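You operate a simulated robot arm through the tools that you are given. There is no shell and no other tool. Be economical: measure what you need, move in short steps, check, and stop when the job is done.

You are at the controls of a simulated two-armed robot. One attempt, no reset.

TASK
Tighten the shelf brush, then brush the dust off the upper shelf.
Fine: hold the brush while you run its wing nut down; oven stays locked out; brush back on mat two, shelf in, door left open. Where these are worked on the way, their far stop is far enough and under half their travel is too little: upper shelf. What is to be rubbed or washed off counts as gone when no trace of it is left.
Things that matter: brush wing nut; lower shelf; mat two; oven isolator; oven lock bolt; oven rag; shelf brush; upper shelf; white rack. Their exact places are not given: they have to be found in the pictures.

Only the result counts: the job must be done as asked and must still hold three seconds after the hand-in. Knocking over, shifting, dropping, spilling or breaking anything else fails it.

THE ROBOT
Two 7-joint arms with fingered hands on one trunk, on a base that drives. Base frame: it is fixed to the floor where the robot stands at the start and does not move with it; the origin is under the middle of the robot, x ahead of it, y to its left, z up. Units: cm, degrees, N and s.
The left shoulder is at the start at [4.2, 17.4, 112.1], the right one opposite. With the tool pointing down near the work surface each hand reaches from about 10 to 72 cm from the robot's upright axis, wherever it stands, measured 20 degrees to its own side. Places, roughly: brush wing nut [50, -20, 90]; lower shelf [60, -80, 70]; mat two [50, -10, 80]; oven isolator [-40, -150, 110]; oven lock bolt [-40, -150, 110]; upper shelf [60, -80, 100]. Payload 3.8 kg a hand.
Tool frame (each hand has its own): the origin (TCP) lies between the finger pads and is the grasp point; the fingertips stand 2.6 cm ahead of it; z points along the fingers, y is the line along which they close. The gripper opens to 13.2 cm. The gripper's body begins 7.3 cm behind the TCP. The gripper is a hand of 3 fingers: y runs from the thumb to the fingers, the wrist lies at [0, 0, -22.4] in the tool frame, and closing takes about 1.5 s.
Orientation is that of the tool frame in the base frame, as a unit quaternion [w, x, y, z]. With the fingers straight down and closing along the base's y, the tool's x points along the base's -x, its y along +y and its z along -z.

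THE INTERFACE
- The arms move only by the tool move_arm. It takes "left_series", "right_series" or both (then of equal length, played together; a hand with none holds still); each is a list of rows, each an object (a shift or turn left out is 0, a gripper value left out holds the last) with "delta_pos": the shift along the base's x, y, z in units of 250 mm (1.0 is 250 mm), a list of three; "angular": the turn, a rotation vector about the base's x, y, z in units of 60 degrees (1.0 is 60 degrees), a list of three. In form: [{"delta_pos": [tx, ty, tz], "angular": [rx, ry, rz]}, ...]. A call has 1 to 10 rows; each row is the pose to reach, as a shift and turn from the pose commanded when the call began. "left_claw" and "right_claw" are, for a hand that has rows, the opening, from 0 (shut) to 1 (fully open), set as the call begins (left out, the last holds). A call with a number of a shift or a turn outside -1 to 1 is refused whole. Rows are played at 5 a second. More than 5 cm and 8.6 degrees between two rows, or a gripper value outside its range, and nothing of the call is played. A pose out of reach is approached as far as the arm can. The call stops where the force on the tool passes 40 N (or 10 N more than at its start, if that is more) or the arm is blocked; 0.2 s more then pass. The fingers move at their own pace (about 10.8 cm/s each) and stop on an object; they squeeze with about 29 N. The grip force told is the motor's: it shows also when the fingers shut on nothing. Time passes only in rows, and 0.2 s behind the last, so rows that repeat a pose let the fingers close. It gives the time, the measured TCP pose, the force on the tool (base axes), the opening and the grip force at its end, in the units of the frame above (readings bear some noise), with the torque about the TCP (base axes, N m) and any sound that the robot's microphone picked up.
- Cameras (640 x 400 px; columns grow to the right, rows downward): "scene" is now at [19.01, -4.32, 103.44]; the picture's right is [-0.48, -0.88, 0.00], its down [-0.08, 0.04, -1.00] and it looks along [0.87, -0.48, -0.09] (base axes); focal length 214 px, centre (320, 200). "left" rides on the left gripper at [-6.2, 0.3, -9.2] in its tool frame; the picture's right is [-0.05, -1.00, 0.00], its down [0.83, -0.04, -0.56] and it looks along [0.55, -0.03, 0.83] (tool axes); focal length 230 px, centre (320, 200). "right" rides on the right gripper at [6.1, 0.3, -9.2] in its tool frame; the picture's right is [-0.05, 1.00, 0.00], its down [-0.83, -0.04, -0.55] and it looks along [-0.55, -0.03, 0.83] (tool axes); focal length 230 px, centre (320, 200).
- capture(camera): a new picture of that camera. The clock stands still meanwhile.
- move_column(by): slides the trunk up (or, below 0, down) by that many cm; the arms and the scene camera ride with it, the base frame stays. It gives what a move gives, with no picture.
- roll_base(legs): drives the robot by 1 to 6 legs, each [ahead, left, turn to the left] in cm, cm and degrees, along the robot's own axes; the way and the turn of a leg run together, so that a leg with both is an arc; at most 150 cm and 180 degrees a leg. The arms and the cameras ride along, it lands a little off, and it stops where it bumps. It gives what a move gives.
- preshape(shape, hand): the hand has 3 fingers and takes this shape, open, in about a second: jaw (thumb against the fingers, like two jaws); tri (thumb and two fingers); tip (a fingertip pinch); poke (one finger out to press); point (the index stretched); flat (the hand flat); cup (the hand cupped); fist (a fist). The gripper value then closes the fingers along that shape, each until it touches; the sizes above hold for jaw. It gives what a move gives, with no picture.
- head_to(pan, tilt): turns the head with the scene camera to pan (to the left, within 60 degrees either way) and tilt (down, from -29 to 69), counted from straight ahead of the robot. It gives what a move gives.
- pixel_to_xyz(camera, pixels): for up to 12 pixels [column, row] of the newest picture of that camera ("zoom" is the newest enlarged one), the place [x, y, z] in the base frame of the surface seen there, good to about 0.3 cm, but the place of the scene camera against the robot may be out by one fixed shift of up to 1.2 cm in any direction. The clock stands still meanwhile.
- close_up(camera, box): a new picture of the part [left, top, right, bottom] of that camera's present view, enlarged. The clock stands still meanwhile.
- sign_off(): hands the job in; it is judged then, once.

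Go step by step. Measure first, check grasps and placings, and put right what went wrong. The budget is 80 turns and 58 pictures, counting those below and the enlarged ones. Unless the task says otherwise, let go and move clear before handing in, and close with one line.

The tools are called after "Emit:" by a JSON object that holds its "name" and its "arguments". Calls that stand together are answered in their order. move_arm: Moves the arms, as the interface text tells. Its arguments: {"type":"object","properties":{"left_series":{"type":"array"},"left_claw":{"type":"number"},"right_series":{"type":"array"},"right_claw":{"type":"number"}},"required":[]} The other tools are called the same way: move_column (by) slides the trunk up or down; preshape (shape, hand) gives the hand a shape; roll_base (legs) drives the base; head_to (pan, tilt) turns the head that bears the scene camera; capture (camera) takes a picture; pixel_to_xyz (camera, pixels) gives the place of the surface under pixels of a picture; close_up (camera, box) takes an enlarged picture of a part of a camera's view; sign_off () hands the job in.

At the start:

```text
t: 0.0
left_tcp_pos: [43.65, -3.87, 100.01]
left_ee_rot: [0.0, -0.001, 1.0, 0.001]
left_force: [-0.1, -0.4, -0.1]
left_torque: [0.03, 0.03, 0.01]
left_grip_width: 13.18
left_finger_force: 0.1
left_shape: jaw
right_tcp_pos: [26.16, -35.27, 122.73]
right_ee_rot: [0.001, 0.0, 1.0, 0.0]
right_force: [-0.3, 0.4, -0.3]
right_torque: [-0.02, -0.01, 0.01]
right_grip_width: 13.18
right_finger_force: 0.0
right_shape: jaw
trunk travel left (down, up): [-42.5, 5.7]
robot x, y, heading: [-0.15, 0.04, 0.1]
head pan, tilt: [-28.6, 5.1]
```

scene: 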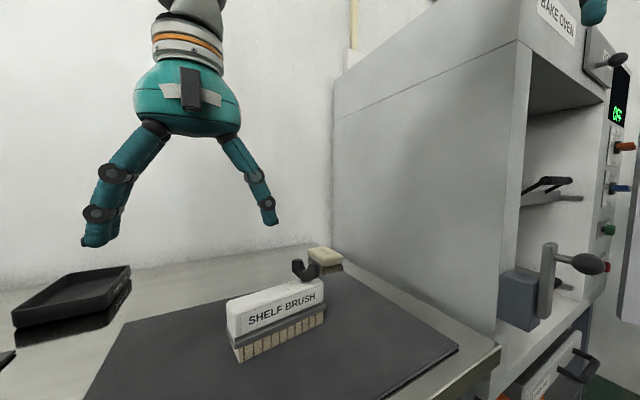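
right: 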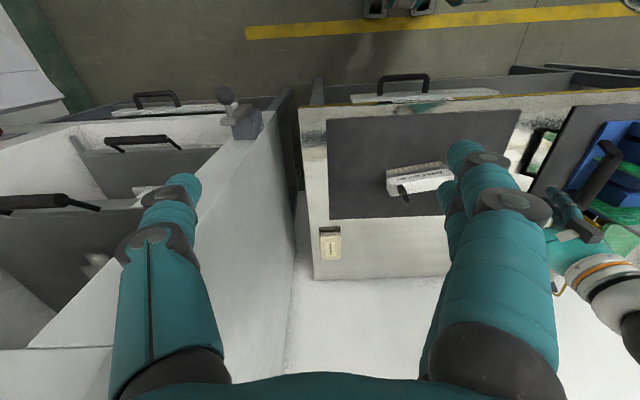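
left: 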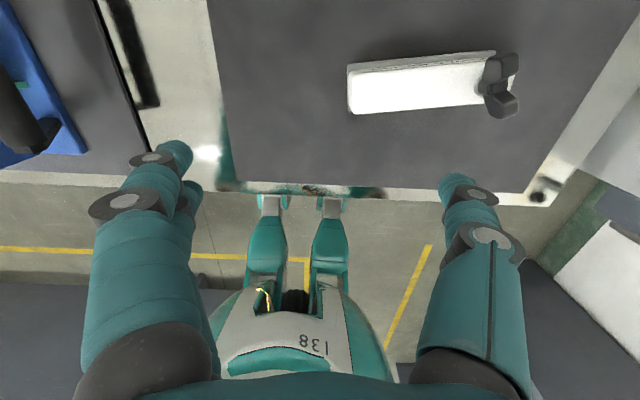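

The brush stands on the dark mat (pixel ~275,320) with its wing nut at (305,268); the oven is to the right, partly visible. I measure the brush and look further right at the oven.

Emit:
{"name": "pixel_to_xyz", "arguments": {"camera": "scene", "pixels": [[228, 305], [322, 280], [240, 358], [323, 325], [305, 268], [312, 262], [325, 258], [600, 240], [550, 250], [545, 190], [575, 197], [400, 320]]}}

Emit:
{"name": "pixel_to_xyz", "arguments": {"camera": "left", "pixels": [[349, 68], [350, 113], [493, 52], [478, 104], [500, 70], [502, 103], [516, 62], [430, 80], [215, 100], [520, 190], [600, 30], [280, 30]]}}

Emit:
{"name": "head_to", "arguments": {"pan": -60, "tilt": 10}}

Emit:
{"name": "capture", "arguments": {"camera": "scene"}}

Emit:
{"name": "close_up", "arguments": {"camera": "left", "box": [330, 30, 540, 130]}}

```text
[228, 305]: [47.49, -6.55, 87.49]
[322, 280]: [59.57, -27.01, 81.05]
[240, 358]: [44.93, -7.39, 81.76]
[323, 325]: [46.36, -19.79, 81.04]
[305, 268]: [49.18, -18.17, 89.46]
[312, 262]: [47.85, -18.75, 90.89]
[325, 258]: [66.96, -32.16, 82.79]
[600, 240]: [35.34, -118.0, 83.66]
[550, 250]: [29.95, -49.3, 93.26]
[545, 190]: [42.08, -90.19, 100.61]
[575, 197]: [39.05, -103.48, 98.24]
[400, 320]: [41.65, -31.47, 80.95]
```

```text
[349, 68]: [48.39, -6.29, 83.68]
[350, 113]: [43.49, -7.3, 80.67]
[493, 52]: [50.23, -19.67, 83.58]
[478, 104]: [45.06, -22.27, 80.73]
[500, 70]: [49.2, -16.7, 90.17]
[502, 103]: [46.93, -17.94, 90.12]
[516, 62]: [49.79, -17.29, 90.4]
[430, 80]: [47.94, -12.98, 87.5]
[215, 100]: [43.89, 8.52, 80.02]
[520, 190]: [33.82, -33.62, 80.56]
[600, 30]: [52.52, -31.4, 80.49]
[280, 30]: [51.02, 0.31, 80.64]
```

```text
t: 1.0
left_tcp_pos: [43.69, -3.89, 99.96]
left_ee_rot: [0.0, -0.001, 1.0, 0.0]
left_force: [0.4, 0.3, 0.1]
left_torque: [-0.03, -0.01, 0.02]
left_grip_width: 13.18
left_finger_force: 0.1
left_shape: jaw
right_tcp_pos: [26.06, -35.2, 122.69]
right_ee_rot: [0.0, 0.001, 1.0, 0.0]
right_force: [0.0, 0.1, 0.3]
right_torque: [0.02, 0.02, 0.01]
right_grip_width: 13.19
right_finger_force: 0.1
right_shape: jaw
trunk travel left (down, up): [-42.5, 5.7]
robot x, y, heading: [0.01, 0.18, -0.1]
head pan, tilt: [-60.0, 10.0]
```

```text
54 pictures are left
```

scene: 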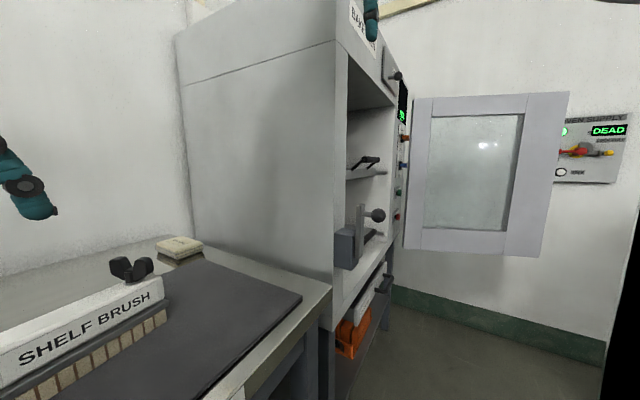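

```text
3.05 times, centred on (435, 80) of left
```

zoom: 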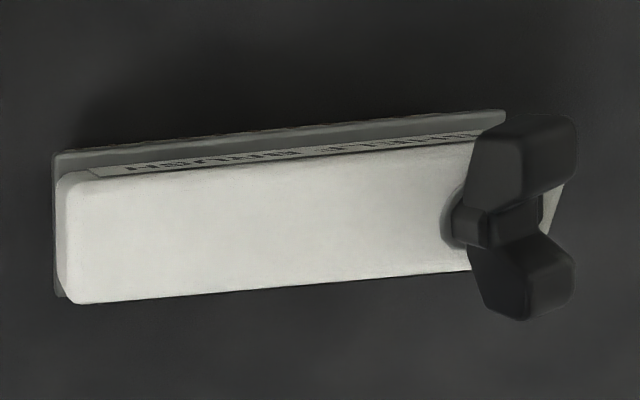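

The panel on the wall at (600,130) reads DEAD; the oven door is already open and the shelf handles are at (370,160) and (375,235). I take close-ups of the isolator and the oven.

Emit:
{"name": "close_up", "arguments": {"camera": "scene", "box": [320, 100, 430, 370]}}

Emit:
{"name": "close_up", "arguments": {"camera": "scene", "box": [545, 105, 635, 190]}}

Emit:
{"name": "pixel_to_xyz", "arguments": {"camera": "scene", "pixels": [[334, 45], [333, 290], [375, 159], [360, 163], [385, 173], [350, 180], [375, 215], [360, 240], [400, 250], [540, 256], [580, 152], [416, 100]]}}

```text
1.48 times, centred on (375, 235) of scene
```

zoom: 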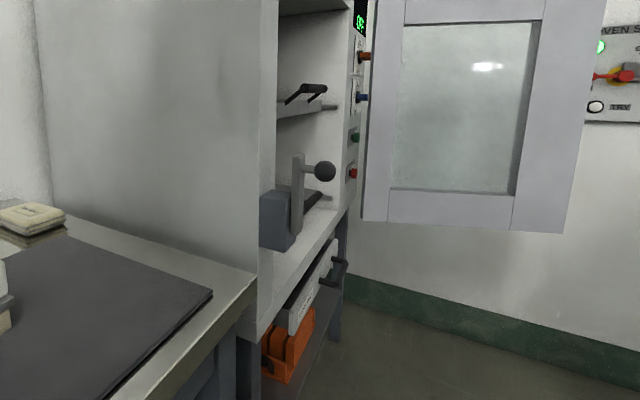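

```text
4.71 times, centred on (590, 148) of scene
```

zoom: 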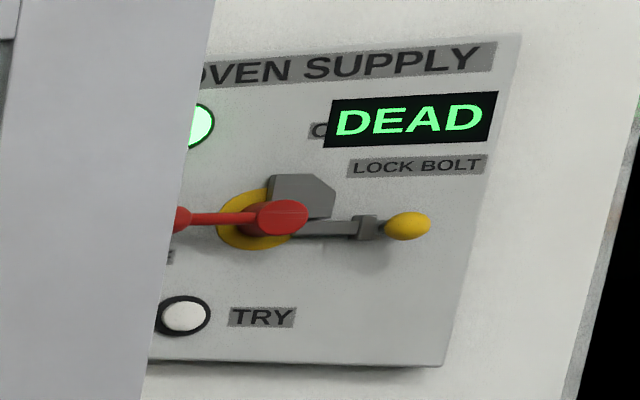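

```text
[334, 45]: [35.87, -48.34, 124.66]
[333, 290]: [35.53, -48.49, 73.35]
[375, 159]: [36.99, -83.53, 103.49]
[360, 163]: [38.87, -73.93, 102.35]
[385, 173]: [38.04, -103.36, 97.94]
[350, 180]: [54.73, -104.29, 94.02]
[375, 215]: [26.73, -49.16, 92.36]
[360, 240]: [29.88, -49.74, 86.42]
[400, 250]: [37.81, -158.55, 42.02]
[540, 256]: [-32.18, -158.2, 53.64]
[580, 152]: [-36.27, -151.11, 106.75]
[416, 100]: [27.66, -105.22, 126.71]
```

The isolator is off with the bolt shot (DEAD), so I leave it alone. I measure the brush's top edges and wing nut in the left picture.

Emit:
{"name": "pixel_to_xyz", "arguments": {"camera": "left", "pixels": [[353, 76], [357, 111], [480, 65], [480, 101], [420, 70], [420, 105], [492, 85], [496, 66], [506, 72], [500, 105], [512, 103], [507, 80]]}}

Emit:
{"name": "close_up", "arguments": {"camera": "right", "box": [370, 140, 470, 220]}}

Emit:
{"name": "head_to", "arguments": {"pan": -20, "tilt": 30}}

Emit:
{"name": "close_up", "arguments": {"camera": "scene", "box": [220, 100, 420, 300]}}

```text
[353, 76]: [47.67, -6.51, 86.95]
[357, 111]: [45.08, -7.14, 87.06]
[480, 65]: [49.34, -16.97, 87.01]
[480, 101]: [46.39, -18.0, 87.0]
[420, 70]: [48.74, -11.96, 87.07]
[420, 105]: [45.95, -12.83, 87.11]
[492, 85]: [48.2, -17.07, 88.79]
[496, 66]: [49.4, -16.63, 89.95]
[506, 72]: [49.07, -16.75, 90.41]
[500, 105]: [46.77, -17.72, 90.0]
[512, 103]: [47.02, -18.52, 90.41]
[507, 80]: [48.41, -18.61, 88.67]
```

```text
5.00 times, centred on (420, 180) of right
```

zoom: 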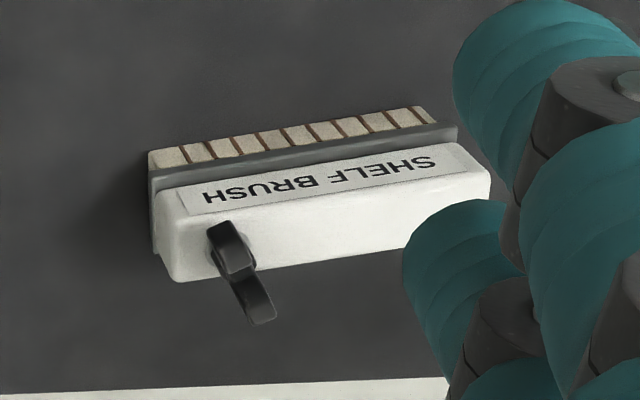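

```text
t: 2.0
left_tcp_pos: [43.69, -3.92, 99.97]
left_ee_rot: [-0.001, -0.001, 1.0, 0.0]
left_force: [0.1, -0.8, -0.5]
left_torque: [0.03, -0.03, 0.03]
left_grip_width: 13.18
left_finger_force: 0.0
left_shape: jaw
right_tcp_pos: [26.24, -35.28, 122.72]
right_ee_rot: [0.0, 0.0, 1.0, 0.001]
right_force: [-0.9, 0.3, 0.0]
right_torque: [-0.02, -0.01, 0.03]
right_grip_width: 13.19
right_finger_force: 0.0
right_shape: jaw
trunk travel left (down, up): [-42.5, 5.7]
robot x, y, heading: [0.01, 0.17, -0.0]
head pan, tilt: [-20.0, 30.0]
```

```text
2.00 times, centred on (320, 200) of scene
```

zoom: 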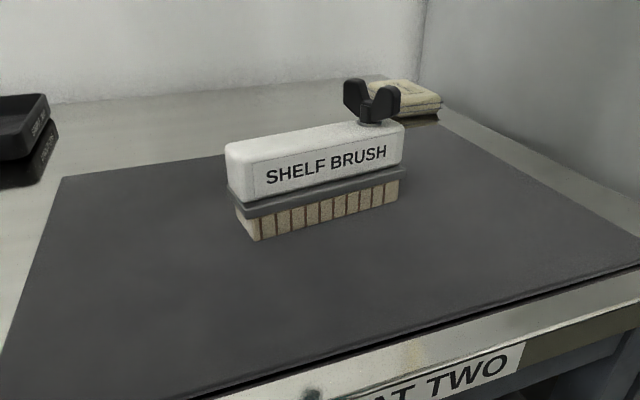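

Brush: centreline runs from (46.4,-6.8) to (47.9,-17.5), its top is at z 87.2, and the nut is at about (48.1,-17.8), z 88-91, wings roughly along x. I turn the left hand first, so it can hold the free +y end of the brush, tilted away from the nut.

Emit:
{"name": "move_arm", "arguments": {"left_series": [{"delta_pos": [0.01, 0.03, 0], "angular": [0, 0, -0.125]}, {"delta_pos": [0.02, 0.06, 0], "angular": [0, 0, -0.25]}, {"delta_pos": [0.03, 0.09, 0], "angular": [0, 0, -0.375]}, {"delta_pos": [0.04, 0.12, 0], "angular": [0, 0, -0.5]}, {"delta_pos": [0.05, 0.15, 0], "angular": [0, 0, -0.625]}, {"delta_pos": [0.06, 0.18, 0], "angular": [0, 0, -0.75]}, {"delta_pos": [0.07, 0.19, 0], "angular": [0, 0, -0.875]}, {"delta_pos": [0.076, 0.2, 0], "angular": [0, 0, -1.0]}, {"delta_pos": [0.076, 0.2, 0], "angular": [0, 0, -1.0]}], "left_claw": 0.6}}

Emit:
{"name": "move_arm", "arguments": {"left_series": [{"angular": [0, 0, -0.125]}, {"angular": [0, 0, -0.25]}, {"angular": [0, 0, -0.37]}, {"angular": [0, 0, -0.37]}]}}

Emit:
{"name": "move_arm", "arguments": {"left_series": [{"angular": [-0.124, -0.017, 0]}, {"angular": [-0.248, -0.034, 0]}, {"angular": [-0.371, -0.051, 0]}, {"angular": [-0.495, -0.068, 0]}, {"angular": [-0.619, -0.085, 0]}, {"angular": [-0.7425, -0.102, 0]}, {"angular": [-0.7425, -0.102, 0]}]}}

```text
t: 4.0
left_tcp_pos: [45.59, 1.18, 99.98]
left_ee_rot: [0.0, 0.5, 0.866, -0.001]
left_force: [0.4, 0.2, 0.0]
left_torque: [0.01, -0.02, 0.01]
left_grip_width: 8.0
left_finger_force: 0.1
left_shape: jaw
right_tcp_pos: [26.1, -35.27, 122.74]
right_ee_rot: [0.001, 0.0, 1.0, -0.001]
right_force: [-0.3, -0.3, 0.3]
right_torque: [0.01, -0.02, -0.01]
right_grip_width: 13.18
right_finger_force: 0.0
right_shape: jaw
trunk travel left (down, up): [-42.5, 5.7]
robot x, y, heading: [0.0, -0.3, -0.1]
head pan, tilt: [-20.0, 30.0]
```

```text
t: 5.0
left_tcp_pos: [45.69, 1.23, 100.1]
left_ee_rot: [0.0, 0.657, 0.754, 0.0]
left_force: [0.5, -0.9, 0.1]
left_torque: [0.01, 0.02, 0.0]
left_grip_width: 7.98
left_finger_force: 0.1
left_shape: jaw
right_tcp_pos: [26.13, -35.32, 122.6]
right_ee_rot: [0.0, -0.001, 1.0, 0.0]
right_force: [-0.4, 0.1, 0.9]
right_torque: [0.01, 0.03, 0.02]
right_grip_width: 13.18
right_finger_force: 0.2
right_shape: jaw
trunk travel left (down, up): [-42.5, 5.7]
robot x, y, heading: [0.52, -0.31, -0.1]
head pan, tilt: [-20.0, 30.0]
```

```text
t: 6.6
left_tcp_pos: [45.64, 1.2, 100.07]
left_ee_rot: [0.288, 0.607, 0.696, -0.252]
left_force: [0.1, -0.4, 0.4]
left_torque: [0.02, 0.0, 0.01]
left_grip_width: 7.97
left_finger_force: 0.1
left_shape: jaw
right_tcp_pos: [26.14, -35.42, 122.74]
right_ee_rot: [0.001, 0.0, 1.0, 0.0]
right_force: [-0.2, -0.1, -0.8]
right_torque: [0.03, 0.01, 0.01]
right_grip_width: 13.22
right_finger_force: 0.1
right_shape: jaw
trunk travel left (down, up): [-42.5, 5.7]
robot x, y, heading: [0.03, 0.03, -0.2]
head pan, tilt: [-20.0, 30.0]
```

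The left hand reached its tilted pose at (45.6,1.2,100). I check with the hand camera.

Emit:
{"name": "capture", "arguments": {"camera": "left"}}

Emit:
{"name": "capture", "arguments": {"camera": "scene"}}

```text
48 pictures are left
```

left: 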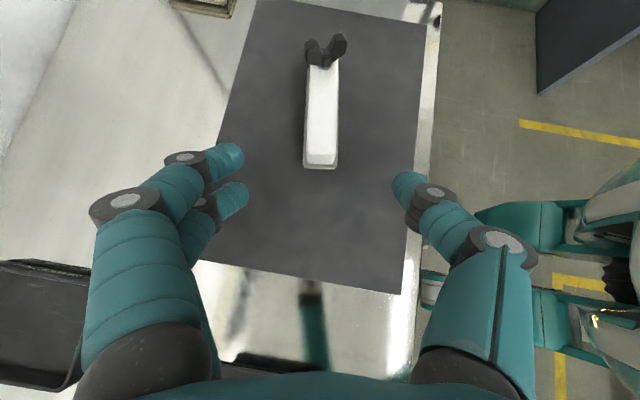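

```text
47 pictures are left
```

scene: 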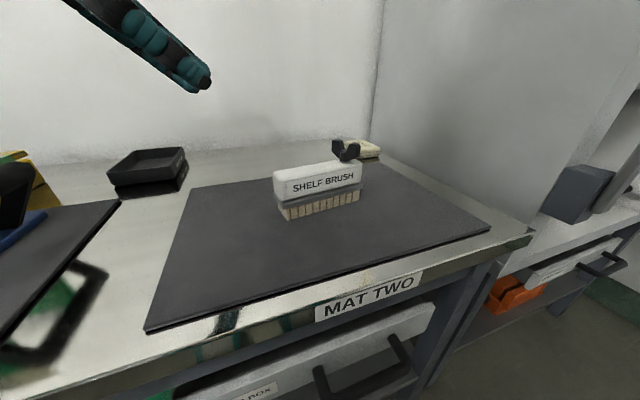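

The brush is aligned with the fingers. I approach and descend on its +y end, then close.

Emit:
{"name": "move_arm", "arguments": {"left_series": [{"delta_pos": [0.003, -0.06, -0.107]}, {"delta_pos": [0.006, -0.12, -0.215]}, {"delta_pos": [0.01, -0.184, -0.322]}, {"delta_pos": [0.018, -0.24, -0.379]}, {"delta_pos": [0.026, -0.296, -0.436]}, {"delta_pos": [0.034, -0.352, -0.493]}, {"delta_pos": [0.042, -0.408, -0.55]}, {"delta_pos": [0.042, -0.408, -0.55]}]}}

Emit:
{"name": "capture", "arguments": {"camera": "left"}}

```text
t: 8.4
left_tcp_pos: [46.5, -9.03, 86.25]
left_ee_rot: [0.288, 0.607, 0.696, -0.252]
left_force: [0.4, 0.2, -0.6]
left_torque: [-0.02, -0.01, 0.01]
left_grip_width: 7.99
left_finger_force: 0.0
left_shape: jaw
right_tcp_pos: [26.1, -35.37, 122.65]
right_ee_rot: [0.0, 0.0, 1.0, 0.0]
right_force: [-0.1, 0.4, 0.2]
right_torque: [0.0, 0.03, 0.0]
right_grip_width: 13.18
right_finger_force: 0.1
right_shape: jaw
trunk travel left (down, up): [-42.5, 5.7]
robot x, y, heading: [0.16, -0.09, -0.0]
head pan, tilt: [-20.0, 30.0]
```

```text
46 pictures are left
```

left: 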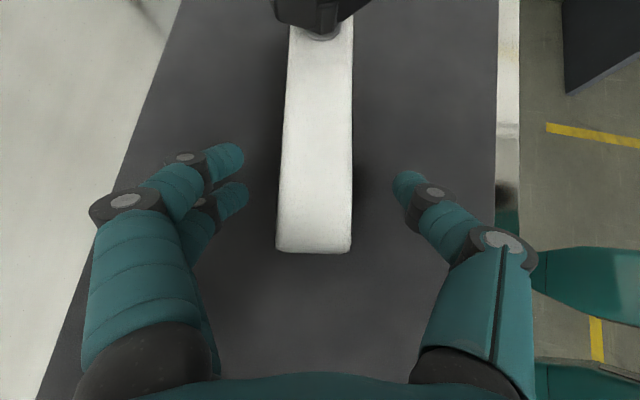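

The brush lies between the fingers (pixel ~315,230). I close the left hand and bring the right hand over the nut.

Emit:
{"name": "move_arm", "arguments": {"left_series": [{}, {}, {}, {}, {}, {}, {}, {}, {}], "left_claw": 0, "right_series": [{"delta_pos": [0.11, 0.088, -0.05], "angular": [0, 0, 0.056]}, {"delta_pos": [0.22, 0.176, -0.1], "angular": [0, 0, 0.112]}, {"delta_pos": [0.33, 0.264, -0.2], "angular": [0, 0, 0.168]}, {"delta_pos": [0.44, 0.351, -0.3], "angular": [0, 0, 0.225]}, {"delta_pos": [0.55, 0.439, -0.4], "angular": [0, 0, 0.28]}, {"delta_pos": [0.66, 0.527, -0.5], "angular": [0, 0, 0.336]}, {"delta_pos": [0.77, 0.614, -0.6], "angular": [0, 0, 0.392]}, {"delta_pos": [0.88, 0.702, -0.7], "angular": [0, 0, 0.45]}, {"delta_pos": [0.88, 0.702, -0.788], "angular": [0, 0, 0.45]}], "right_claw": 0.6}}

Emit:
{"name": "capture", "arguments": {"camera": "right"}}

```text
t: 10.4
left_tcp_pos: [46.43, -9.12, 86.33]
left_ee_rot: [0.287, 0.608, 0.696, -0.251]
left_force: [1.2, 0.0, 1.8]
left_torque: [-0.02, -0.14, -0.02]
left_grip_width: 2.89
left_finger_force: 29.7
left_shape: jaw
right_tcp_pos: [48.04, -17.42, 103.04]
right_ee_rot: [0.001, -0.233, 0.972, -0.001]
right_force: [-0.3, -0.5, -0.4]
right_torque: [0.0, -0.02, -0.01]
right_grip_width: 7.94
right_finger_force: 0.1
right_shape: jaw
right hand out of reach, approached as far as the arm can: row 6
trunk travel left (down, up): [-42.5, 5.7]
robot x, y, heading: [0.24, -0.05, -0.2]
head pan, tilt: [-20.0, 30.0]
```

```text
45 pictures are left
```

right: 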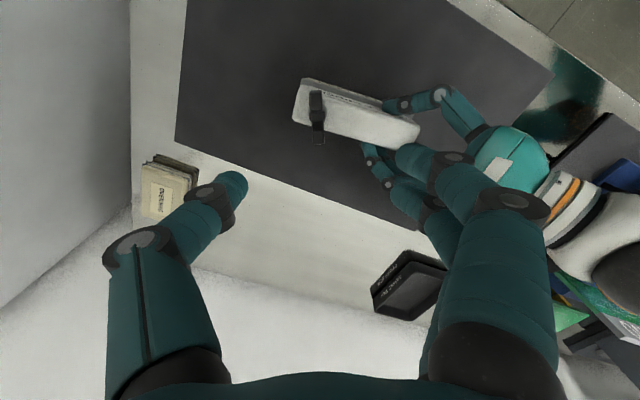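

The left hand holds the brush (width 2.9 cm, 30 N). The nut is at pixel (316,115), wings lined up with the image vertical; I measure it.

Emit:
{"name": "pixel_to_xyz", "arguments": {"camera": "right", "pixels": [[314, 97], [317, 115], [319, 137], [313, 93], [321, 142], [326, 113], [309, 116]]}}

Emit:
{"name": "close_up", "arguments": {"camera": "right", "box": [280, 65, 370, 155]}}

```text
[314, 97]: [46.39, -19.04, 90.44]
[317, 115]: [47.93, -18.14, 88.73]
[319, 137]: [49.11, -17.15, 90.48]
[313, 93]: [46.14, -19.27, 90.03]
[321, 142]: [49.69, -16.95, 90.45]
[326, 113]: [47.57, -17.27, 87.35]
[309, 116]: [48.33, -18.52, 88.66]
```

```text
4.44 times, centred on (325, 110) of right
```

zoom: 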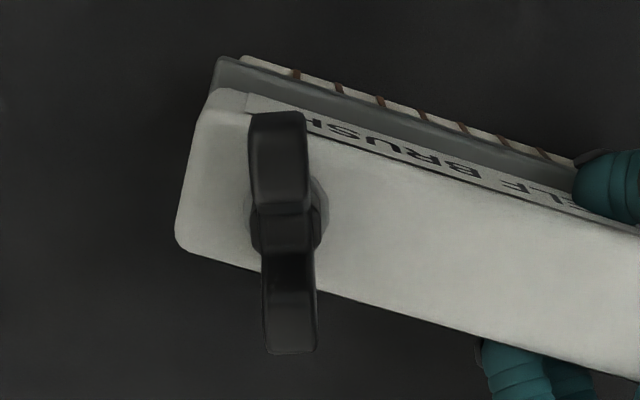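

Wing axis is about 33° from x, centre (47.95,-18.1). I turn a few degrees more and go down straddling the wings.

Emit:
{"name": "move_arm", "arguments": {"right_series": [{"delta_pos": [-0.004, -0.02, -0.1], "angular": [0, 0, 0.05]}, {"delta_pos": [-0.004, -0.02, -0.2], "angular": [0, 0, 0.1]}, {"delta_pos": [-0.004, -0.02, -0.3], "angular": [0, 0, 0.1]}, {"delta_pos": [-0.004, -0.02, -0.4], "angular": [0, 0, 0.1]}, {"delta_pos": [-0.004, -0.02, -0.46], "angular": [0, 0, 0.1]}, {"delta_pos": [-0.004, -0.02, -0.498], "angular": [0, 0, 0.1]}, {"delta_pos": [-0.004, -0.02, -0.498], "angular": [0, 0, 0.1]}]}}

Emit:
{"name": "capture", "arguments": {"camera": "right"}}

```text
t: 12.0
left_tcp_pos: [46.54, -9.05, 86.29]
left_ee_rot: [0.288, 0.607, 0.696, -0.252]
left_force: [1.0, -0.8, 4.9]
left_torque: [0.0, -0.15, -0.01]
left_grip_width: 2.91
left_finger_force: 29.3
left_shape: jaw
right_tcp_pos: [48.16, -18.18, 90.34]
right_ee_rot: [0.001, -0.284, 0.959, 0.001]
right_force: [-0.7, 0.5, -0.3]
right_torque: [0.0, 0.03, -0.01]
right_grip_width: 7.94
right_finger_force: 0.1
right_shape: jaw
trunk travel left (down, up): [-42.5, 5.7]
robot x, y, heading: [-0.02, 0.3, -0.3]
head pan, tilt: [-20.0, 30.0]
```

```text
43 pictures are left
```

right: 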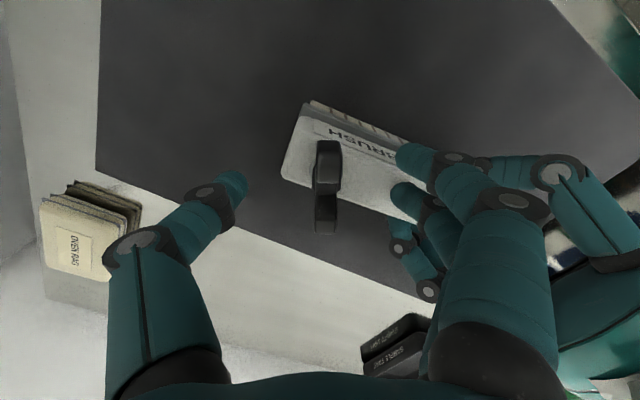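

The nut sits centred between the right fingers (pixel 327,185). I close and watch the reading.

Emit:
{"name": "move_arm", "arguments": {"right_series": [{}, {}, {}, {}, {}, {}, {}, {}], "right_claw": 0}}

Emit:
{"name": "move_arm", "arguments": {"right_series": [{"angular": [0, 0, -0.125]}, {"angular": [0, 0, -0.25]}, {"angular": [0, 0, -0.375]}, {"angular": [0, 0, -0.5]}, {"angular": [0, 0, -0.625]}, {"angular": [0, 0, -0.75]}, {"angular": [0, 0, -0.875]}, {"angular": [0, 0, -1.0]}]}}

Emit:
{"name": "capture", "arguments": {"camera": "right"}}

```text
t: 13.8
left_tcp_pos: [46.57, -9.13, 86.25]
left_ee_rot: [0.289, 0.607, 0.697, -0.252]
left_force: [1.5, 0.0, 6.8]
left_torque: [-0.05, -0.15, 0.03]
left_grip_width: 2.9
left_finger_force: 28.9
left_shape: jaw
right_tcp_pos: [48.06, -18.14, 90.4]
right_ee_rot: [0.002, -0.284, 0.959, 0.0]
right_force: [0.0, 1.7, -1.7]
right_torque: [0.07, 0.02, 0.03]
right_grip_width: 0.87
right_finger_force: 29.2
right_shape: jaw
trunk travel left (down, up): [-42.5, 5.7]
robot x, y, heading: [-0.0, -0.08, 0.1]
head pan, tilt: [-20.0, 30.0]
```

```text
t: 15.6
left_tcp_pos: [46.53, -9.08, 86.39]
left_ee_rot: [0.289, 0.607, 0.697, -0.252]
left_force: [5.9, -7.6, 8.3]
left_torque: [-0.2, -0.07, 0.27]
left_grip_width: 2.85
left_finger_force: 28.7
left_shape: jaw
right_tcp_pos: [48.14, -18.24, 90.46]
right_ee_rot: [-0.001, 0.234, 0.972, 0.0]
right_force: [-3.9, 7.3, -4.5]
right_torque: [0.13, 0.08, 0.03]
right_grip_width: 0.82
right_finger_force: 29.1
right_shape: jaw
trunk travel left (down, up): [-42.5, 5.7]
robot x, y, heading: [-0.07, 0.07, 0.1]
head pan, tilt: [-20.0, 30.0]
```

```text
42 pictures are left
```

right: 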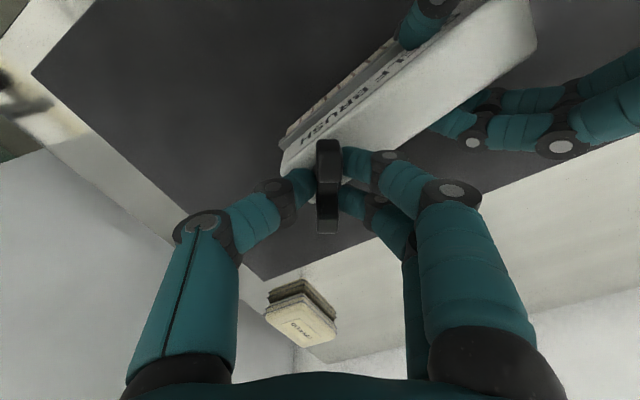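

The nut turned 60° with the hand and the brush stayed put; no torque rise yet. I continue clockwise.

Emit:
{"name": "move_arm", "arguments": {"right_series": [{"angular": [0, 0, -0.125]}, {"angular": [0, 0, -0.25]}, {"angular": [0, 0, -0.375]}, {"angular": [0, 0, -0.5]}, {"angular": [0, 0, -0.625]}, {"angular": [0, 0, -0.75]}, {"angular": [0, 0, -0.875]}, {"angular": [0, 0, -1.0]}]}}

```text
t: 17.4
left_tcp_pos: [46.45, -9.07, 86.48]
left_ee_rot: [0.29, 0.607, 0.696, -0.253]
left_force: [5.6, -18.8, 7.7]
left_torque: [-0.34, -0.05, 0.24]
left_grip_width: 2.84
left_finger_force: 28.4
left_shape: jaw
right_tcp_pos: [48.06, -18.26, 90.41]
right_ee_rot: [-0.001, 0.688, 0.725, 0.0]
right_force: [-7.3, 19.3, -8.3]
right_torque: [0.29, 0.19, 0.08]
right_grip_width: 0.81
right_finger_force: 28.6
right_shape: jaw
trunk travel left (down, up): [-42.5, 5.7]
robot x, y, heading: [0.07, -0.19, -0.1]
head pan, tilt: [-20.0, 30.0]
```

Another 60° is on, with side force building up a little. I release, rise, swing back 180° and take the wings again.

Emit:
{"name": "move_arm", "arguments": {"right_series": [{}, {}, {}, {"delta_pos": [0, 0, 0.1]}, {"delta_pos": [0, 0, 0.2]}], "right_claw": 0.6}}

Emit:
{"name": "capture", "arguments": {"camera": "right"}}

Emit:
{"name": "move_arm", "arguments": {"right_series": [{"angular": [0, 0, 0.14]}, {"angular": [0, 0, 0.28]}, {"angular": [0, 0, 0.42]}, {"angular": [0, 0, 0.56]}, {"angular": [0, 0, 0.7]}, {"angular": [0, 0, 0.84]}, {"angular": [0, 0, 1.0]}]}}

Emit:
{"name": "move_arm", "arguments": {"right_series": [{"angular": [0, 0, 0.14]}, {"angular": [0, 0, 0.28]}, {"angular": [0, 0, 0.42]}, {"angular": [0, 0, 0.56]}, {"angular": [0, 0, 0.7]}, {"angular": [0, 0, 0.84]}, {"angular": [0, 0, 1.0]}]}}

Emit:
{"name": "move_arm", "arguments": {"right_series": [{"angular": [0, 0, 0.14]}, {"angular": [0, 0, 0.28]}, {"angular": [0, 0, 0.42]}, {"angular": [0, 0, 0.56]}, {"angular": [0, 0, 0.7]}, {"angular": [0, 0, 0.84]}, {"angular": [0, 0, 1.0]}]}}

```text
t: 18.6
left_tcp_pos: [46.47, -8.98, 86.21]
left_ee_rot: [0.288, 0.607, 0.697, -0.251]
left_force: [-0.6, 1.6, 11.1]
left_torque: [0.07, -0.22, 0.08]
left_grip_width: 2.86
left_finger_force: 29.1
left_shape: jaw
right_tcp_pos: [47.93, -18.32, 95.57]
right_ee_rot: [0.001, 0.688, 0.726, 0.0]
right_force: [-0.9, 0.4, -1.2]
right_torque: [-0.02, 0.01, 0.02]
right_grip_width: 7.87
right_finger_force: 0.0
right_shape: jaw
trunk travel left (down, up): [-42.5, 5.7]
robot x, y, heading: [0.47, -0.04, 0.0]
head pan, tilt: [-20.0, 30.0]
```

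```text
41 pictures are left
```

right: 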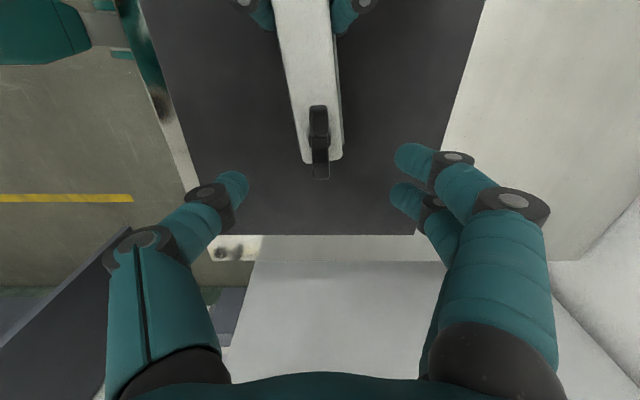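

```text
refused: row 7 steps farther than a row can; nothing moved
```

```text
refused: row 7 steps farther than a row can; nothing moved
```

```text
refused: row 7 steps farther than a row can; nothing moved
```

The turn step was too large; I repeat with 7.5° steps. I also measure the nut in the latest picture.

Emit:
{"name": "pixel_to_xyz", "arguments": {"camera": "right", "pixels": [[318, 112], [319, 132], [320, 150], [320, 165], [319, 174], [300, 120], [330, 120]]}}

Emit:
{"name": "move_arm", "arguments": {"right_series": [{"angular": [0, 0, 0.125]}, {"angular": [0, 0, 0.25]}, {"angular": [0, 0, 0.375]}, {"angular": [0, 0, 0.5]}, {"angular": [0, 0, 0.625]}, {"angular": [0, 0, 0.75]}, {"angular": [0, 0, 0.875]}, {"angular": [0, 0, 1.0]}]}}

Emit:
{"name": "move_arm", "arguments": {"right_series": [{"angular": [0, 0, 0.125]}, {"angular": [0, 0, 0.25]}, {"angular": [0, 0, 0.375]}, {"angular": [0, 0, 0.5]}, {"angular": [0, 0, 0.625]}, {"angular": [0, 0, 0.75]}, {"angular": [0, 0, 0.875]}, {"angular": [0, 0, 1.0]}]}}

Emit:
{"name": "move_arm", "arguments": {"right_series": [{"angular": [0, 0, 0.125]}, {"angular": [0, 0, 0.25]}, {"angular": [0, 0, 0.375]}, {"angular": [0, 0, 0.5]}, {"angular": [0, 0, 0.625]}, {"angular": [0, 0, 0.75]}, {"angular": [0, 0, 0.875]}, {"angular": [0, 0, 1.0]}, {"angular": [0, 0, 1.0]}]}}

Emit:
{"name": "capture", "arguments": {"camera": "right"}}

```text
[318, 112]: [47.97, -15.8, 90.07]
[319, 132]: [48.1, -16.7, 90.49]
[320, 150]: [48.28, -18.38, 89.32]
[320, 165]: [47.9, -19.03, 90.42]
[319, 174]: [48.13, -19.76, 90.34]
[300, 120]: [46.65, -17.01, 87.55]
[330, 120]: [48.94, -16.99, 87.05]
```

```text
t: 20.4
left_tcp_pos: [46.55, -8.89, 86.32]
left_ee_rot: [0.288, 0.607, 0.696, -0.253]
left_force: [-0.6, 3.8, 7.4]
left_torque: [0.09, -0.18, 0.07]
left_grip_width: 2.85
left_finger_force: 29.4
left_shape: jaw
right_tcp_pos: [48.04, -18.34, 95.65]
right_ee_rot: [0.001, 0.232, 0.973, 0.0]
right_force: [-1.3, 0.0, -0.1]
right_torque: [0.0, 0.0, -0.02]
right_grip_width: 7.86
right_finger_force: 0.0
right_shape: jaw
trunk travel left (down, up): [-42.5, 5.7]
robot x, y, heading: [0.03, -0.01, -0.1]
head pan, tilt: [-20.0, 30.0]
```

```text
t: 22.2
left_tcp_pos: [46.51, -9.04, 86.38]
left_ee_rot: [0.288, 0.607, 0.697, -0.252]
left_force: [-0.2, 3.2, 5.7]
left_torque: [0.09, -0.17, 0.15]
left_grip_width: 2.86
left_finger_force: 28.8
left_shape: jaw
right_tcp_pos: [48.02, -18.15, 95.63]
right_ee_rot: [0.001, -0.285, 0.958, 0.0]
right_force: [-0.5, 0.5, 0.0]
right_torque: [0.01, 0.02, 0.0]
right_grip_width: 7.91
right_finger_force: 0.1
right_shape: jaw
trunk travel left (down, up): [-42.5, 5.7]
robot x, y, heading: [0.2, 0.34, -0.1]
head pan, tilt: [-20.0, 30.0]
```

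```text
t: 24.2
left_tcp_pos: [46.39, -9.14, 86.24]
left_ee_rot: [0.288, 0.607, 0.696, -0.252]
left_force: [0.6, 3.8, 5.8]
left_torque: [0.11, -0.13, 0.14]
left_grip_width: 2.83
left_finger_force: 28.8
left_shape: jaw
right_tcp_pos: [48.19, -18.2, 95.48]
right_ee_rot: [0.001, 0.726, -0.688, 0.001]
right_force: [0.1, 0.1, -0.5]
right_torque: [-0.01, -0.01, -0.02]
right_grip_width: 7.89
right_finger_force: 0.0
right_shape: jaw
trunk travel left (down, up): [-42.5, 5.7]
robot x, y, heading: [0.09, -0.0, 0.1]
head pan, tilt: [-20.0, 30.0]
```

```text
40 pictures are left
```

right: 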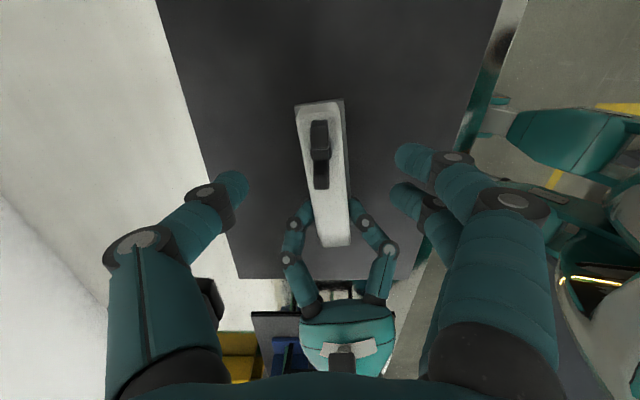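

The right wrist has the full 180° and is aligned with the wings again (pixel 320,155). I re-grip and run three 60° turns.

Emit:
{"name": "move_arm", "arguments": {"right_series": [{"delta_pos": [0, 0.012, -0.1]}, {"delta_pos": [0, 0.012, -0.21]}, {"delta_pos": [0, 0.012, -0.21]}]}}

Emit:
{"name": "move_arm", "arguments": {"right_series": [{}, {}, {}, {}, {}, {}, {}], "right_claw": 0}}

Emit:
{"name": "move_arm", "arguments": {"right_series": [{"angular": [0, 0, -0.125]}, {"angular": [0, 0, -0.25]}, {"angular": [0, 0, -0.375]}, {"angular": [0, 0, -0.5]}, {"angular": [0, 0, -0.625]}, {"angular": [0, 0, -0.75]}, {"angular": [0, 0, -0.875]}, {"angular": [0, 0, -1.0]}]}}

Emit:
{"name": "move_arm", "arguments": {"right_series": [{"angular": [0, 0, -0.125]}, {"angular": [0, 0, -0.25]}, {"angular": [0, 0, -0.375]}, {"angular": [0, 0, -0.5]}, {"angular": [0, 0, -0.625]}, {"angular": [0, 0, -0.75]}, {"angular": [0, 0, -0.875]}, {"angular": [0, 0, -1.0]}]}}

Emit:
{"name": "move_arm", "arguments": {"right_series": [{"angular": [0, 0, -0.125]}, {"angular": [0, 0, -0.25]}, {"angular": [0, 0, -0.375]}, {"angular": [0, 0, -0.5]}, {"angular": [0, 0, -0.625]}, {"angular": [0, 0, -0.75]}, {"angular": [0, 0, -0.875]}, {"angular": [0, 0, -1.0]}]}}

Emit:
{"name": "capture", "arguments": {"camera": "right"}}

```text
t: 25.0
left_tcp_pos: [46.52, -9.12, 86.34]
left_ee_rot: [0.289, 0.607, 0.697, -0.251]
left_force: [-0.5, 3.0, 5.6]
left_torque: [0.05, -0.17, 0.08]
left_grip_width: 2.83
left_finger_force: 28.6
left_shape: jaw
right_tcp_pos: [48.33, -18.11, 90.26]
right_ee_rot: [-0.001, 0.725, -0.689, 0.0]
right_force: [-0.7, -0.2, -0.3]
right_torque: [0.0, -0.03, -0.02]
right_grip_width: 7.9
right_finger_force: 0.0
right_shape: jaw
trunk travel left (down, up): [-42.5, 5.7]
robot x, y, heading: [0.15, -0.19, 0.2]
head pan, tilt: [-20.0, 30.0]
```

```text
t: 26.6
left_tcp_pos: [46.57, -9.06, 86.3]
left_ee_rot: [0.288, 0.607, 0.697, -0.252]
left_force: [0.0, 2.3, 6.6]
left_torque: [0.06, -0.14, 0.12]
left_grip_width: 2.81
left_finger_force: 29.1
left_shape: jaw
right_tcp_pos: [48.21, -18.11, 90.4]
right_ee_rot: [0.0, 0.725, -0.689, -0.001]
right_force: [-0.7, -0.2, -1.5]
right_torque: [0.01, 0.06, -0.01]
right_grip_width: 0.92
right_finger_force: 28.8
right_shape: jaw
trunk travel left (down, up): [-42.5, 5.7]
robot x, y, heading: [-0.09, 0.13, -0.0]
head pan, tilt: [-20.0, 30.0]
```

```text
t: 28.4
left_tcp_pos: [46.48, -9.08, 86.22]
left_ee_rot: [0.288, 0.607, 0.697, -0.251]
left_force: [2.8, 8.8, 8.8]
left_torque: [0.13, -0.09, 0.25]
left_grip_width: 2.86
left_finger_force: 29.2
left_shape: jaw
right_tcp_pos: [48.04, -18.03, 90.29]
right_ee_rot: [0.0, -0.282, 0.959, -0.001]
right_force: [-3.7, -9.9, 1.5]
right_torque: [-0.17, 0.05, 0.13]
right_grip_width: 0.86
right_finger_force: 29.1
right_shape: jaw
trunk travel left (down, up): [-42.5, 5.7]
robot x, y, heading: [-0.08, -0.11, -0.0]
head pan, tilt: [-20.0, 30.0]
```

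```text
t: 30.2
left_tcp_pos: [46.55, -9.04, 86.42]
left_ee_rot: [0.29, 0.607, 0.696, -0.252]
left_force: [13.9, -1.5, 3.4]
left_torque: [-0.04, -0.21, 0.14]
left_grip_width: 2.97
left_finger_force: 28.9
left_shape: jaw
right_tcp_pos: [47.97, -17.75, 90.33]
right_ee_rot: [-0.001, 0.232, 0.973, 0.0]
right_force: [-12.4, 2.5, 8.9]
right_torque: [0.07, 0.27, 1.42]
right_grip_width: 0.91
right_finger_force: 29.4
right_shape: jaw
trunk travel left (down, up): [-42.5, 5.7]
robot x, y, heading: [-0.16, -0.04, 0.2]
head pan, tilt: [-20.0, 30.0]
```

```text
t: 31.2
left_tcp_pos: [46.97, -9.01, 86.43]
left_ee_rot: [0.295, 0.607, 0.696, -0.247]
left_force: [19.4, -7.1, -4.1]
left_torque: [-0.11, -0.11, -0.95]
left_grip_width: 3.15
left_finger_force: 29.6
left_shape: jaw
right_tcp_pos: [47.67, -17.57, 90.5]
right_ee_rot: [-0.008, 0.443, 0.897, 0.001]
right_force: [-17.7, 6.7, 17.3]
right_torque: [0.33, 0.6, 2.64]
right_grip_width: 1.13
right_finger_force: 28.8
right_shape: jaw
trunk travel left (down, up): [-42.5, 5.7]
robot x, y, heading: [-0.05, -0.09, -0.1]
head pan, tilt: [-20.0, 30.0]
stopped in row 4 (left hand): the force on the tool passed its limit at 42 N (the readings are from after the stop); the commanded pose is now the measured one
```

```text
39 pictures are left
```

right: 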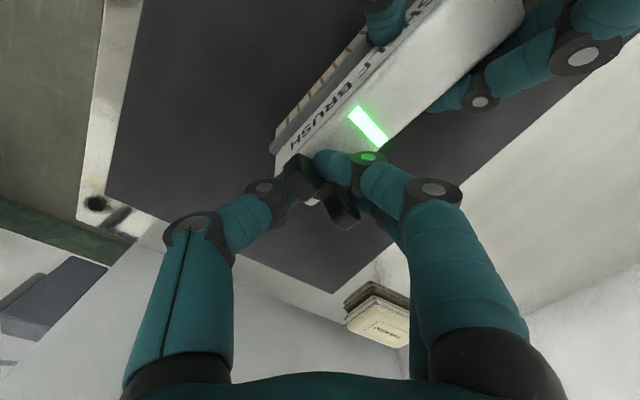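

The brush now shows a green light (pixel 368,125) and the torque has risen to 2.6 N m: the nut is tight. I open the right hand, lift it clear, then check.

Emit:
{"name": "move_arm", "arguments": {"right_series": [{}, {}, {}, {}, {"delta_pos": [0, 0, 0.12]}, {"delta_pos": [0, 0, 0.28]}, {"delta_pos": [0, 0, 0.44]}, {"delta_pos": [-0.05, -0.1, 0.6]}, {"delta_pos": [-0.15, -0.2, 0.7]}], "right_claw": 0.6}}

Emit:
{"name": "capture", "arguments": {"camera": "left"}}

Emit:
{"name": "capture", "arguments": {"camera": "scene"}}

```text
t: 33.2
left_tcp_pos: [46.88, -9.1, 86.34]
left_ee_rot: [0.293, 0.606, 0.697, -0.248]
left_force: [-1.0, 0.0, -0.1]
left_torque: [0.03, -0.07, 0.02]
left_grip_width: 2.9
left_finger_force: 28.8
left_shape: jaw
right_tcp_pos: [44.24, -22.5, 107.77]
right_ee_rot: [-0.006, 0.446, 0.895, 0.001]
right_force: [-0.6, 0.2, 0.2]
right_torque: [0.01, -0.01, -0.02]
right_grip_width: 7.88
right_finger_force: 0.1
right_shape: jaw
trunk travel left (down, up): [-42.5, 5.7]
robot x, y, heading: [-0.32, 0.01, 0.2]
head pan, tilt: [-20.0, 30.0]
```

```text
38 pictures are left
```

left: 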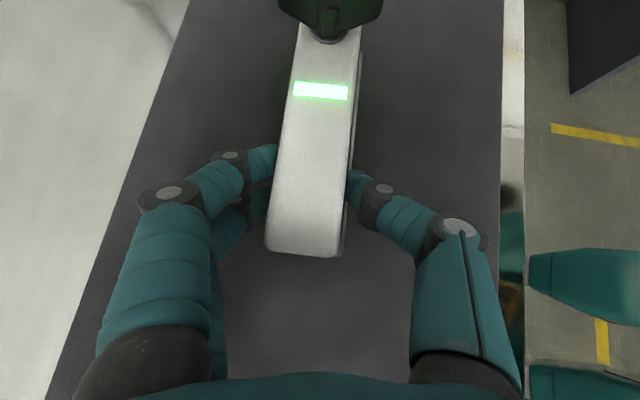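

```text
37 pictures are left
```

scene: 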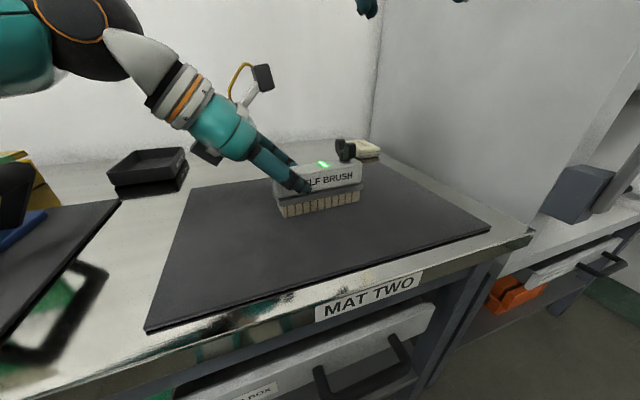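

The light stays green and the grip is firm. I lift the brush and bring the right hand back and straight.

Emit:
{"name": "move_arm", "arguments": {"left_series": [{"delta_pos": [0, 0, 0.1]}, {"delta_pos": [0, 0, 0.25]}, {"delta_pos": [0, 0, 0.4]}, {"delta_pos": [-0.06, 0.06, 0.5]}, {"delta_pos": [-0.14, 0.14, 0.6]}, {"delta_pos": [-0.22, 0.22, 0.64]}, {"delta_pos": [-0.3, 0.28, 0.64]}, {"delta_pos": [-0.3, 0.28, 0.64]}], "right_series": [{"delta_pos": [-0.05, -0.08, 0.05], "angular": [0, 0, 0.12]}, {"delta_pos": [-0.15, -0.16, 0.1], "angular": [0, 0, 0.24]}, {"delta_pos": [-0.25, -0.24, 0.15], "angular": [0, 0, 0.36]}, {"delta_pos": [-0.35, -0.32, 0.2], "angular": [0, 0, 0.48]}, {"delta_pos": [-0.45, -0.4, 0.25], "angular": [0, 0, 0.6]}, {"delta_pos": [-0.55, -0.46, 0.3], "angular": [0, 0, 0.72]}, {"delta_pos": [-0.64, -0.5, 0.3], "angular": [0, 0, 0.8]}, {"delta_pos": [-0.64, -0.5, 0.3], "angular": [0, 0, 0.883]}]}}

Emit:
{"name": "roll_base", "arguments": {"legs": [[-35, 0, 0], [0, -77, 0]]}}

Emit:
{"name": "head_to", "arguments": {"pan": 0, "tilt": 10}}

Emit:
{"name": "capture", "arguments": {"camera": "scene"}}

```text
t: 35.0
left_tcp_pos: [39.32, -2.15, 102.2]
left_ee_rot: [0.292, 0.607, 0.696, -0.249]
left_force: [-0.4, 0.6, -1.5]
left_torque: [0.07, 0.02, 0.01]
left_grip_width: 2.89
left_finger_force: 28.6
left_shape: jaw
right_tcp_pos: [28.34, -35.05, 115.45]
right_ee_rot: [-0.006, 0.0, 1.0, -0.001]
right_force: [-0.5, 0.1, 0.2]
right_torque: [-0.02, 0.07, -0.02]
right_grip_width: 7.87
right_finger_force: 0.0
right_shape: jaw
trunk travel left (down, up): [-42.5, 5.7]
robot x, y, heading: [0.21, -0.39, 0.0]
head pan, tilt: [-20.0, 30.0]
```

```text
t: 44.0
left_tcp_pos: [3.99, -79.35, 102.3]
left_ee_rot: [0.29, 0.611, 0.692, -0.251]
left_force: [-0.3, 0.2, -1.8]
left_torque: [0.1, 0.02, -0.01]
left_grip_width: 2.89
left_finger_force: 29.2
left_shape: jaw
right_tcp_pos: [-7.41, -112.07, 115.36]
right_ee_rot: [-0.004, 0.008, 1.0, -0.002]
right_force: [-0.4, 1.3, 0.3]
right_torque: [0.01, 0.03, 0.01]
right_grip_width: 7.87
right_finger_force: 0.2
right_shape: jaw
trunk travel left (down, up): [-42.5, 5.7]
robot x, y, heading: [-35.19, -76.72, -0.8]
head pan, tilt: [-20.0, 30.0]
```

```text
t: 44.8
left_tcp_pos: [4.02, -79.35, 102.28]
left_ee_rot: [0.291, 0.611, 0.692, -0.251]
left_force: [-0.4, -0.3, -1.3]
left_torque: [0.09, -0.04, -0.01]
left_grip_width: 2.9
left_finger_force: 28.8
left_shape: jaw
right_tcp_pos: [-7.45, -112.06, 115.36]
right_ee_rot: [-0.006, 0.008, 1.0, -0.002]
right_force: [0.0, 0.3, 0.2]
right_torque: [0.01, 0.01, 0.03]
right_grip_width: 7.88
right_finger_force: 0.1
right_shape: jaw
trunk travel left (down, up): [-42.5, 5.7]
robot x, y, heading: [-35.22, -76.89, -0.8]
head pan, tilt: [0.0, 10.0]
```

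```text
36 pictures are left
```

scene: 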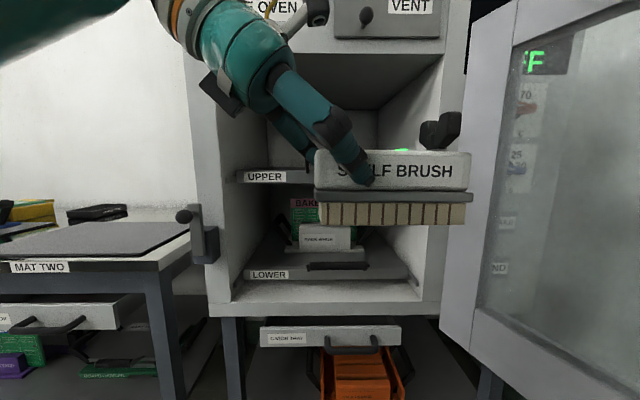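

The brush blocks the view of the upper shelf. I shift the left hand to the left and look again.

Emit:
{"name": "move_arm", "arguments": {"left_series": [{"delta_pos": [0, 0.18, 0]}, {"delta_pos": [0, 0.36, 0]}, {"delta_pos": [0, 0.54, 0]}, {"delta_pos": [0, 0.72, 0]}, {"delta_pos": [0, 0.9, 0]}, {"delta_pos": [0, 0.9, 0]}]}}

Emit:
{"name": "capture", "arguments": {"camera": "scene"}}

Emit:
{"name": "close_up", "arguments": {"camera": "scene", "box": [200, 60, 480, 300]}}

```text
t: 46.2
left_tcp_pos: [3.94, -57.19, 102.25]
left_ee_rot: [0.29, 0.612, 0.692, -0.251]
left_force: [-0.1, -1.3, -1.0]
left_torque: [0.08, 0.02, -0.03]
left_grip_width: 2.89
left_finger_force: 28.7
left_shape: jaw
right_tcp_pos: [-7.39, -112.14, 115.46]
right_ee_rot: [-0.005, 0.007, 1.0, -0.002]
right_force: [1.0, -1.2, -0.7]
right_torque: [-0.01, -0.01, -0.04]
right_grip_width: 7.89
right_finger_force: 0.1
right_shape: jaw
trunk travel left (down, up): [-42.5, 5.7]
robot x, y, heading: [-35.02, -76.61, -0.8]
head pan, tilt: [0.0, 10.0]
```

```text
35 pictures are left
```

scene: 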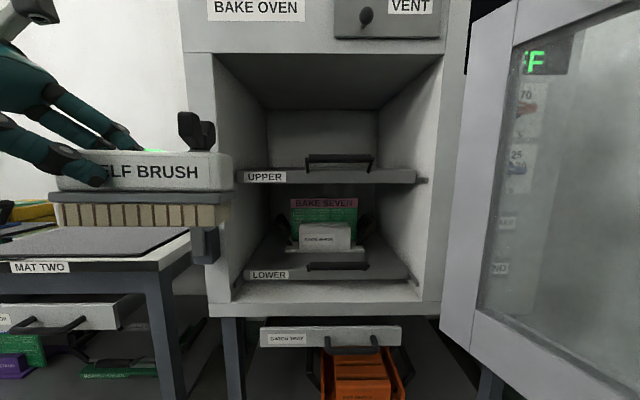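

```text
1.67 times, centred on (340, 180) of scene
```

zoom: 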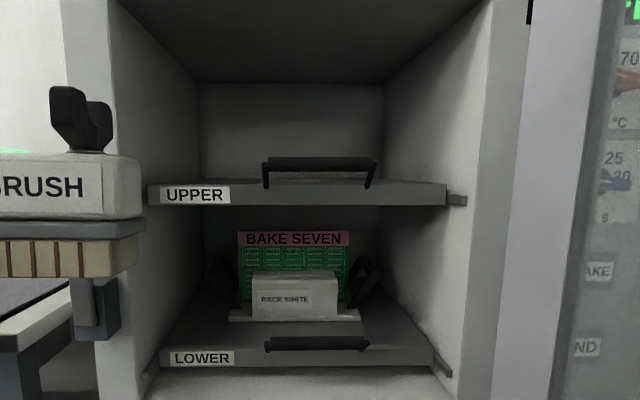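

The upper shelf's handle is at pixels (305-375,155-170); the lower shelf carries the white rack. I measure handle, shelf edges and opening.

Emit:
{"name": "pixel_to_xyz", "arguments": {"camera": "scene", "pixels": [[308, 158], [340, 157], [372, 156], [308, 167], [371, 166], [238, 178], [413, 176], [340, 178], [427, 180], [250, 100], [216, 56], [437, 70]]}}

Emit:
{"name": "capture", "arguments": {"camera": "right"}}

```text
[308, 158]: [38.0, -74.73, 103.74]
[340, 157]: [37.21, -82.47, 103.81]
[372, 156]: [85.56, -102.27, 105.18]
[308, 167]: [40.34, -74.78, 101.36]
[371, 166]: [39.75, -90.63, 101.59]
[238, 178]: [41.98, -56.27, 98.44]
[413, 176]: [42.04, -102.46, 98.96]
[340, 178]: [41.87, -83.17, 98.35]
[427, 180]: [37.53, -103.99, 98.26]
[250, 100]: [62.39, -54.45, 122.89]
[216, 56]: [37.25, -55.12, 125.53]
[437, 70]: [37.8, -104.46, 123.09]
```

```text
33 pictures are left
```

right: 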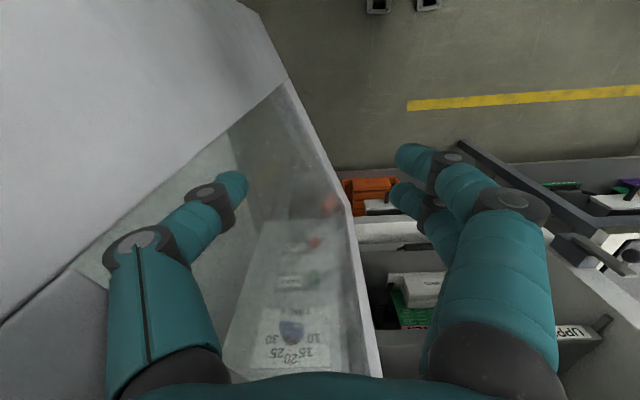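

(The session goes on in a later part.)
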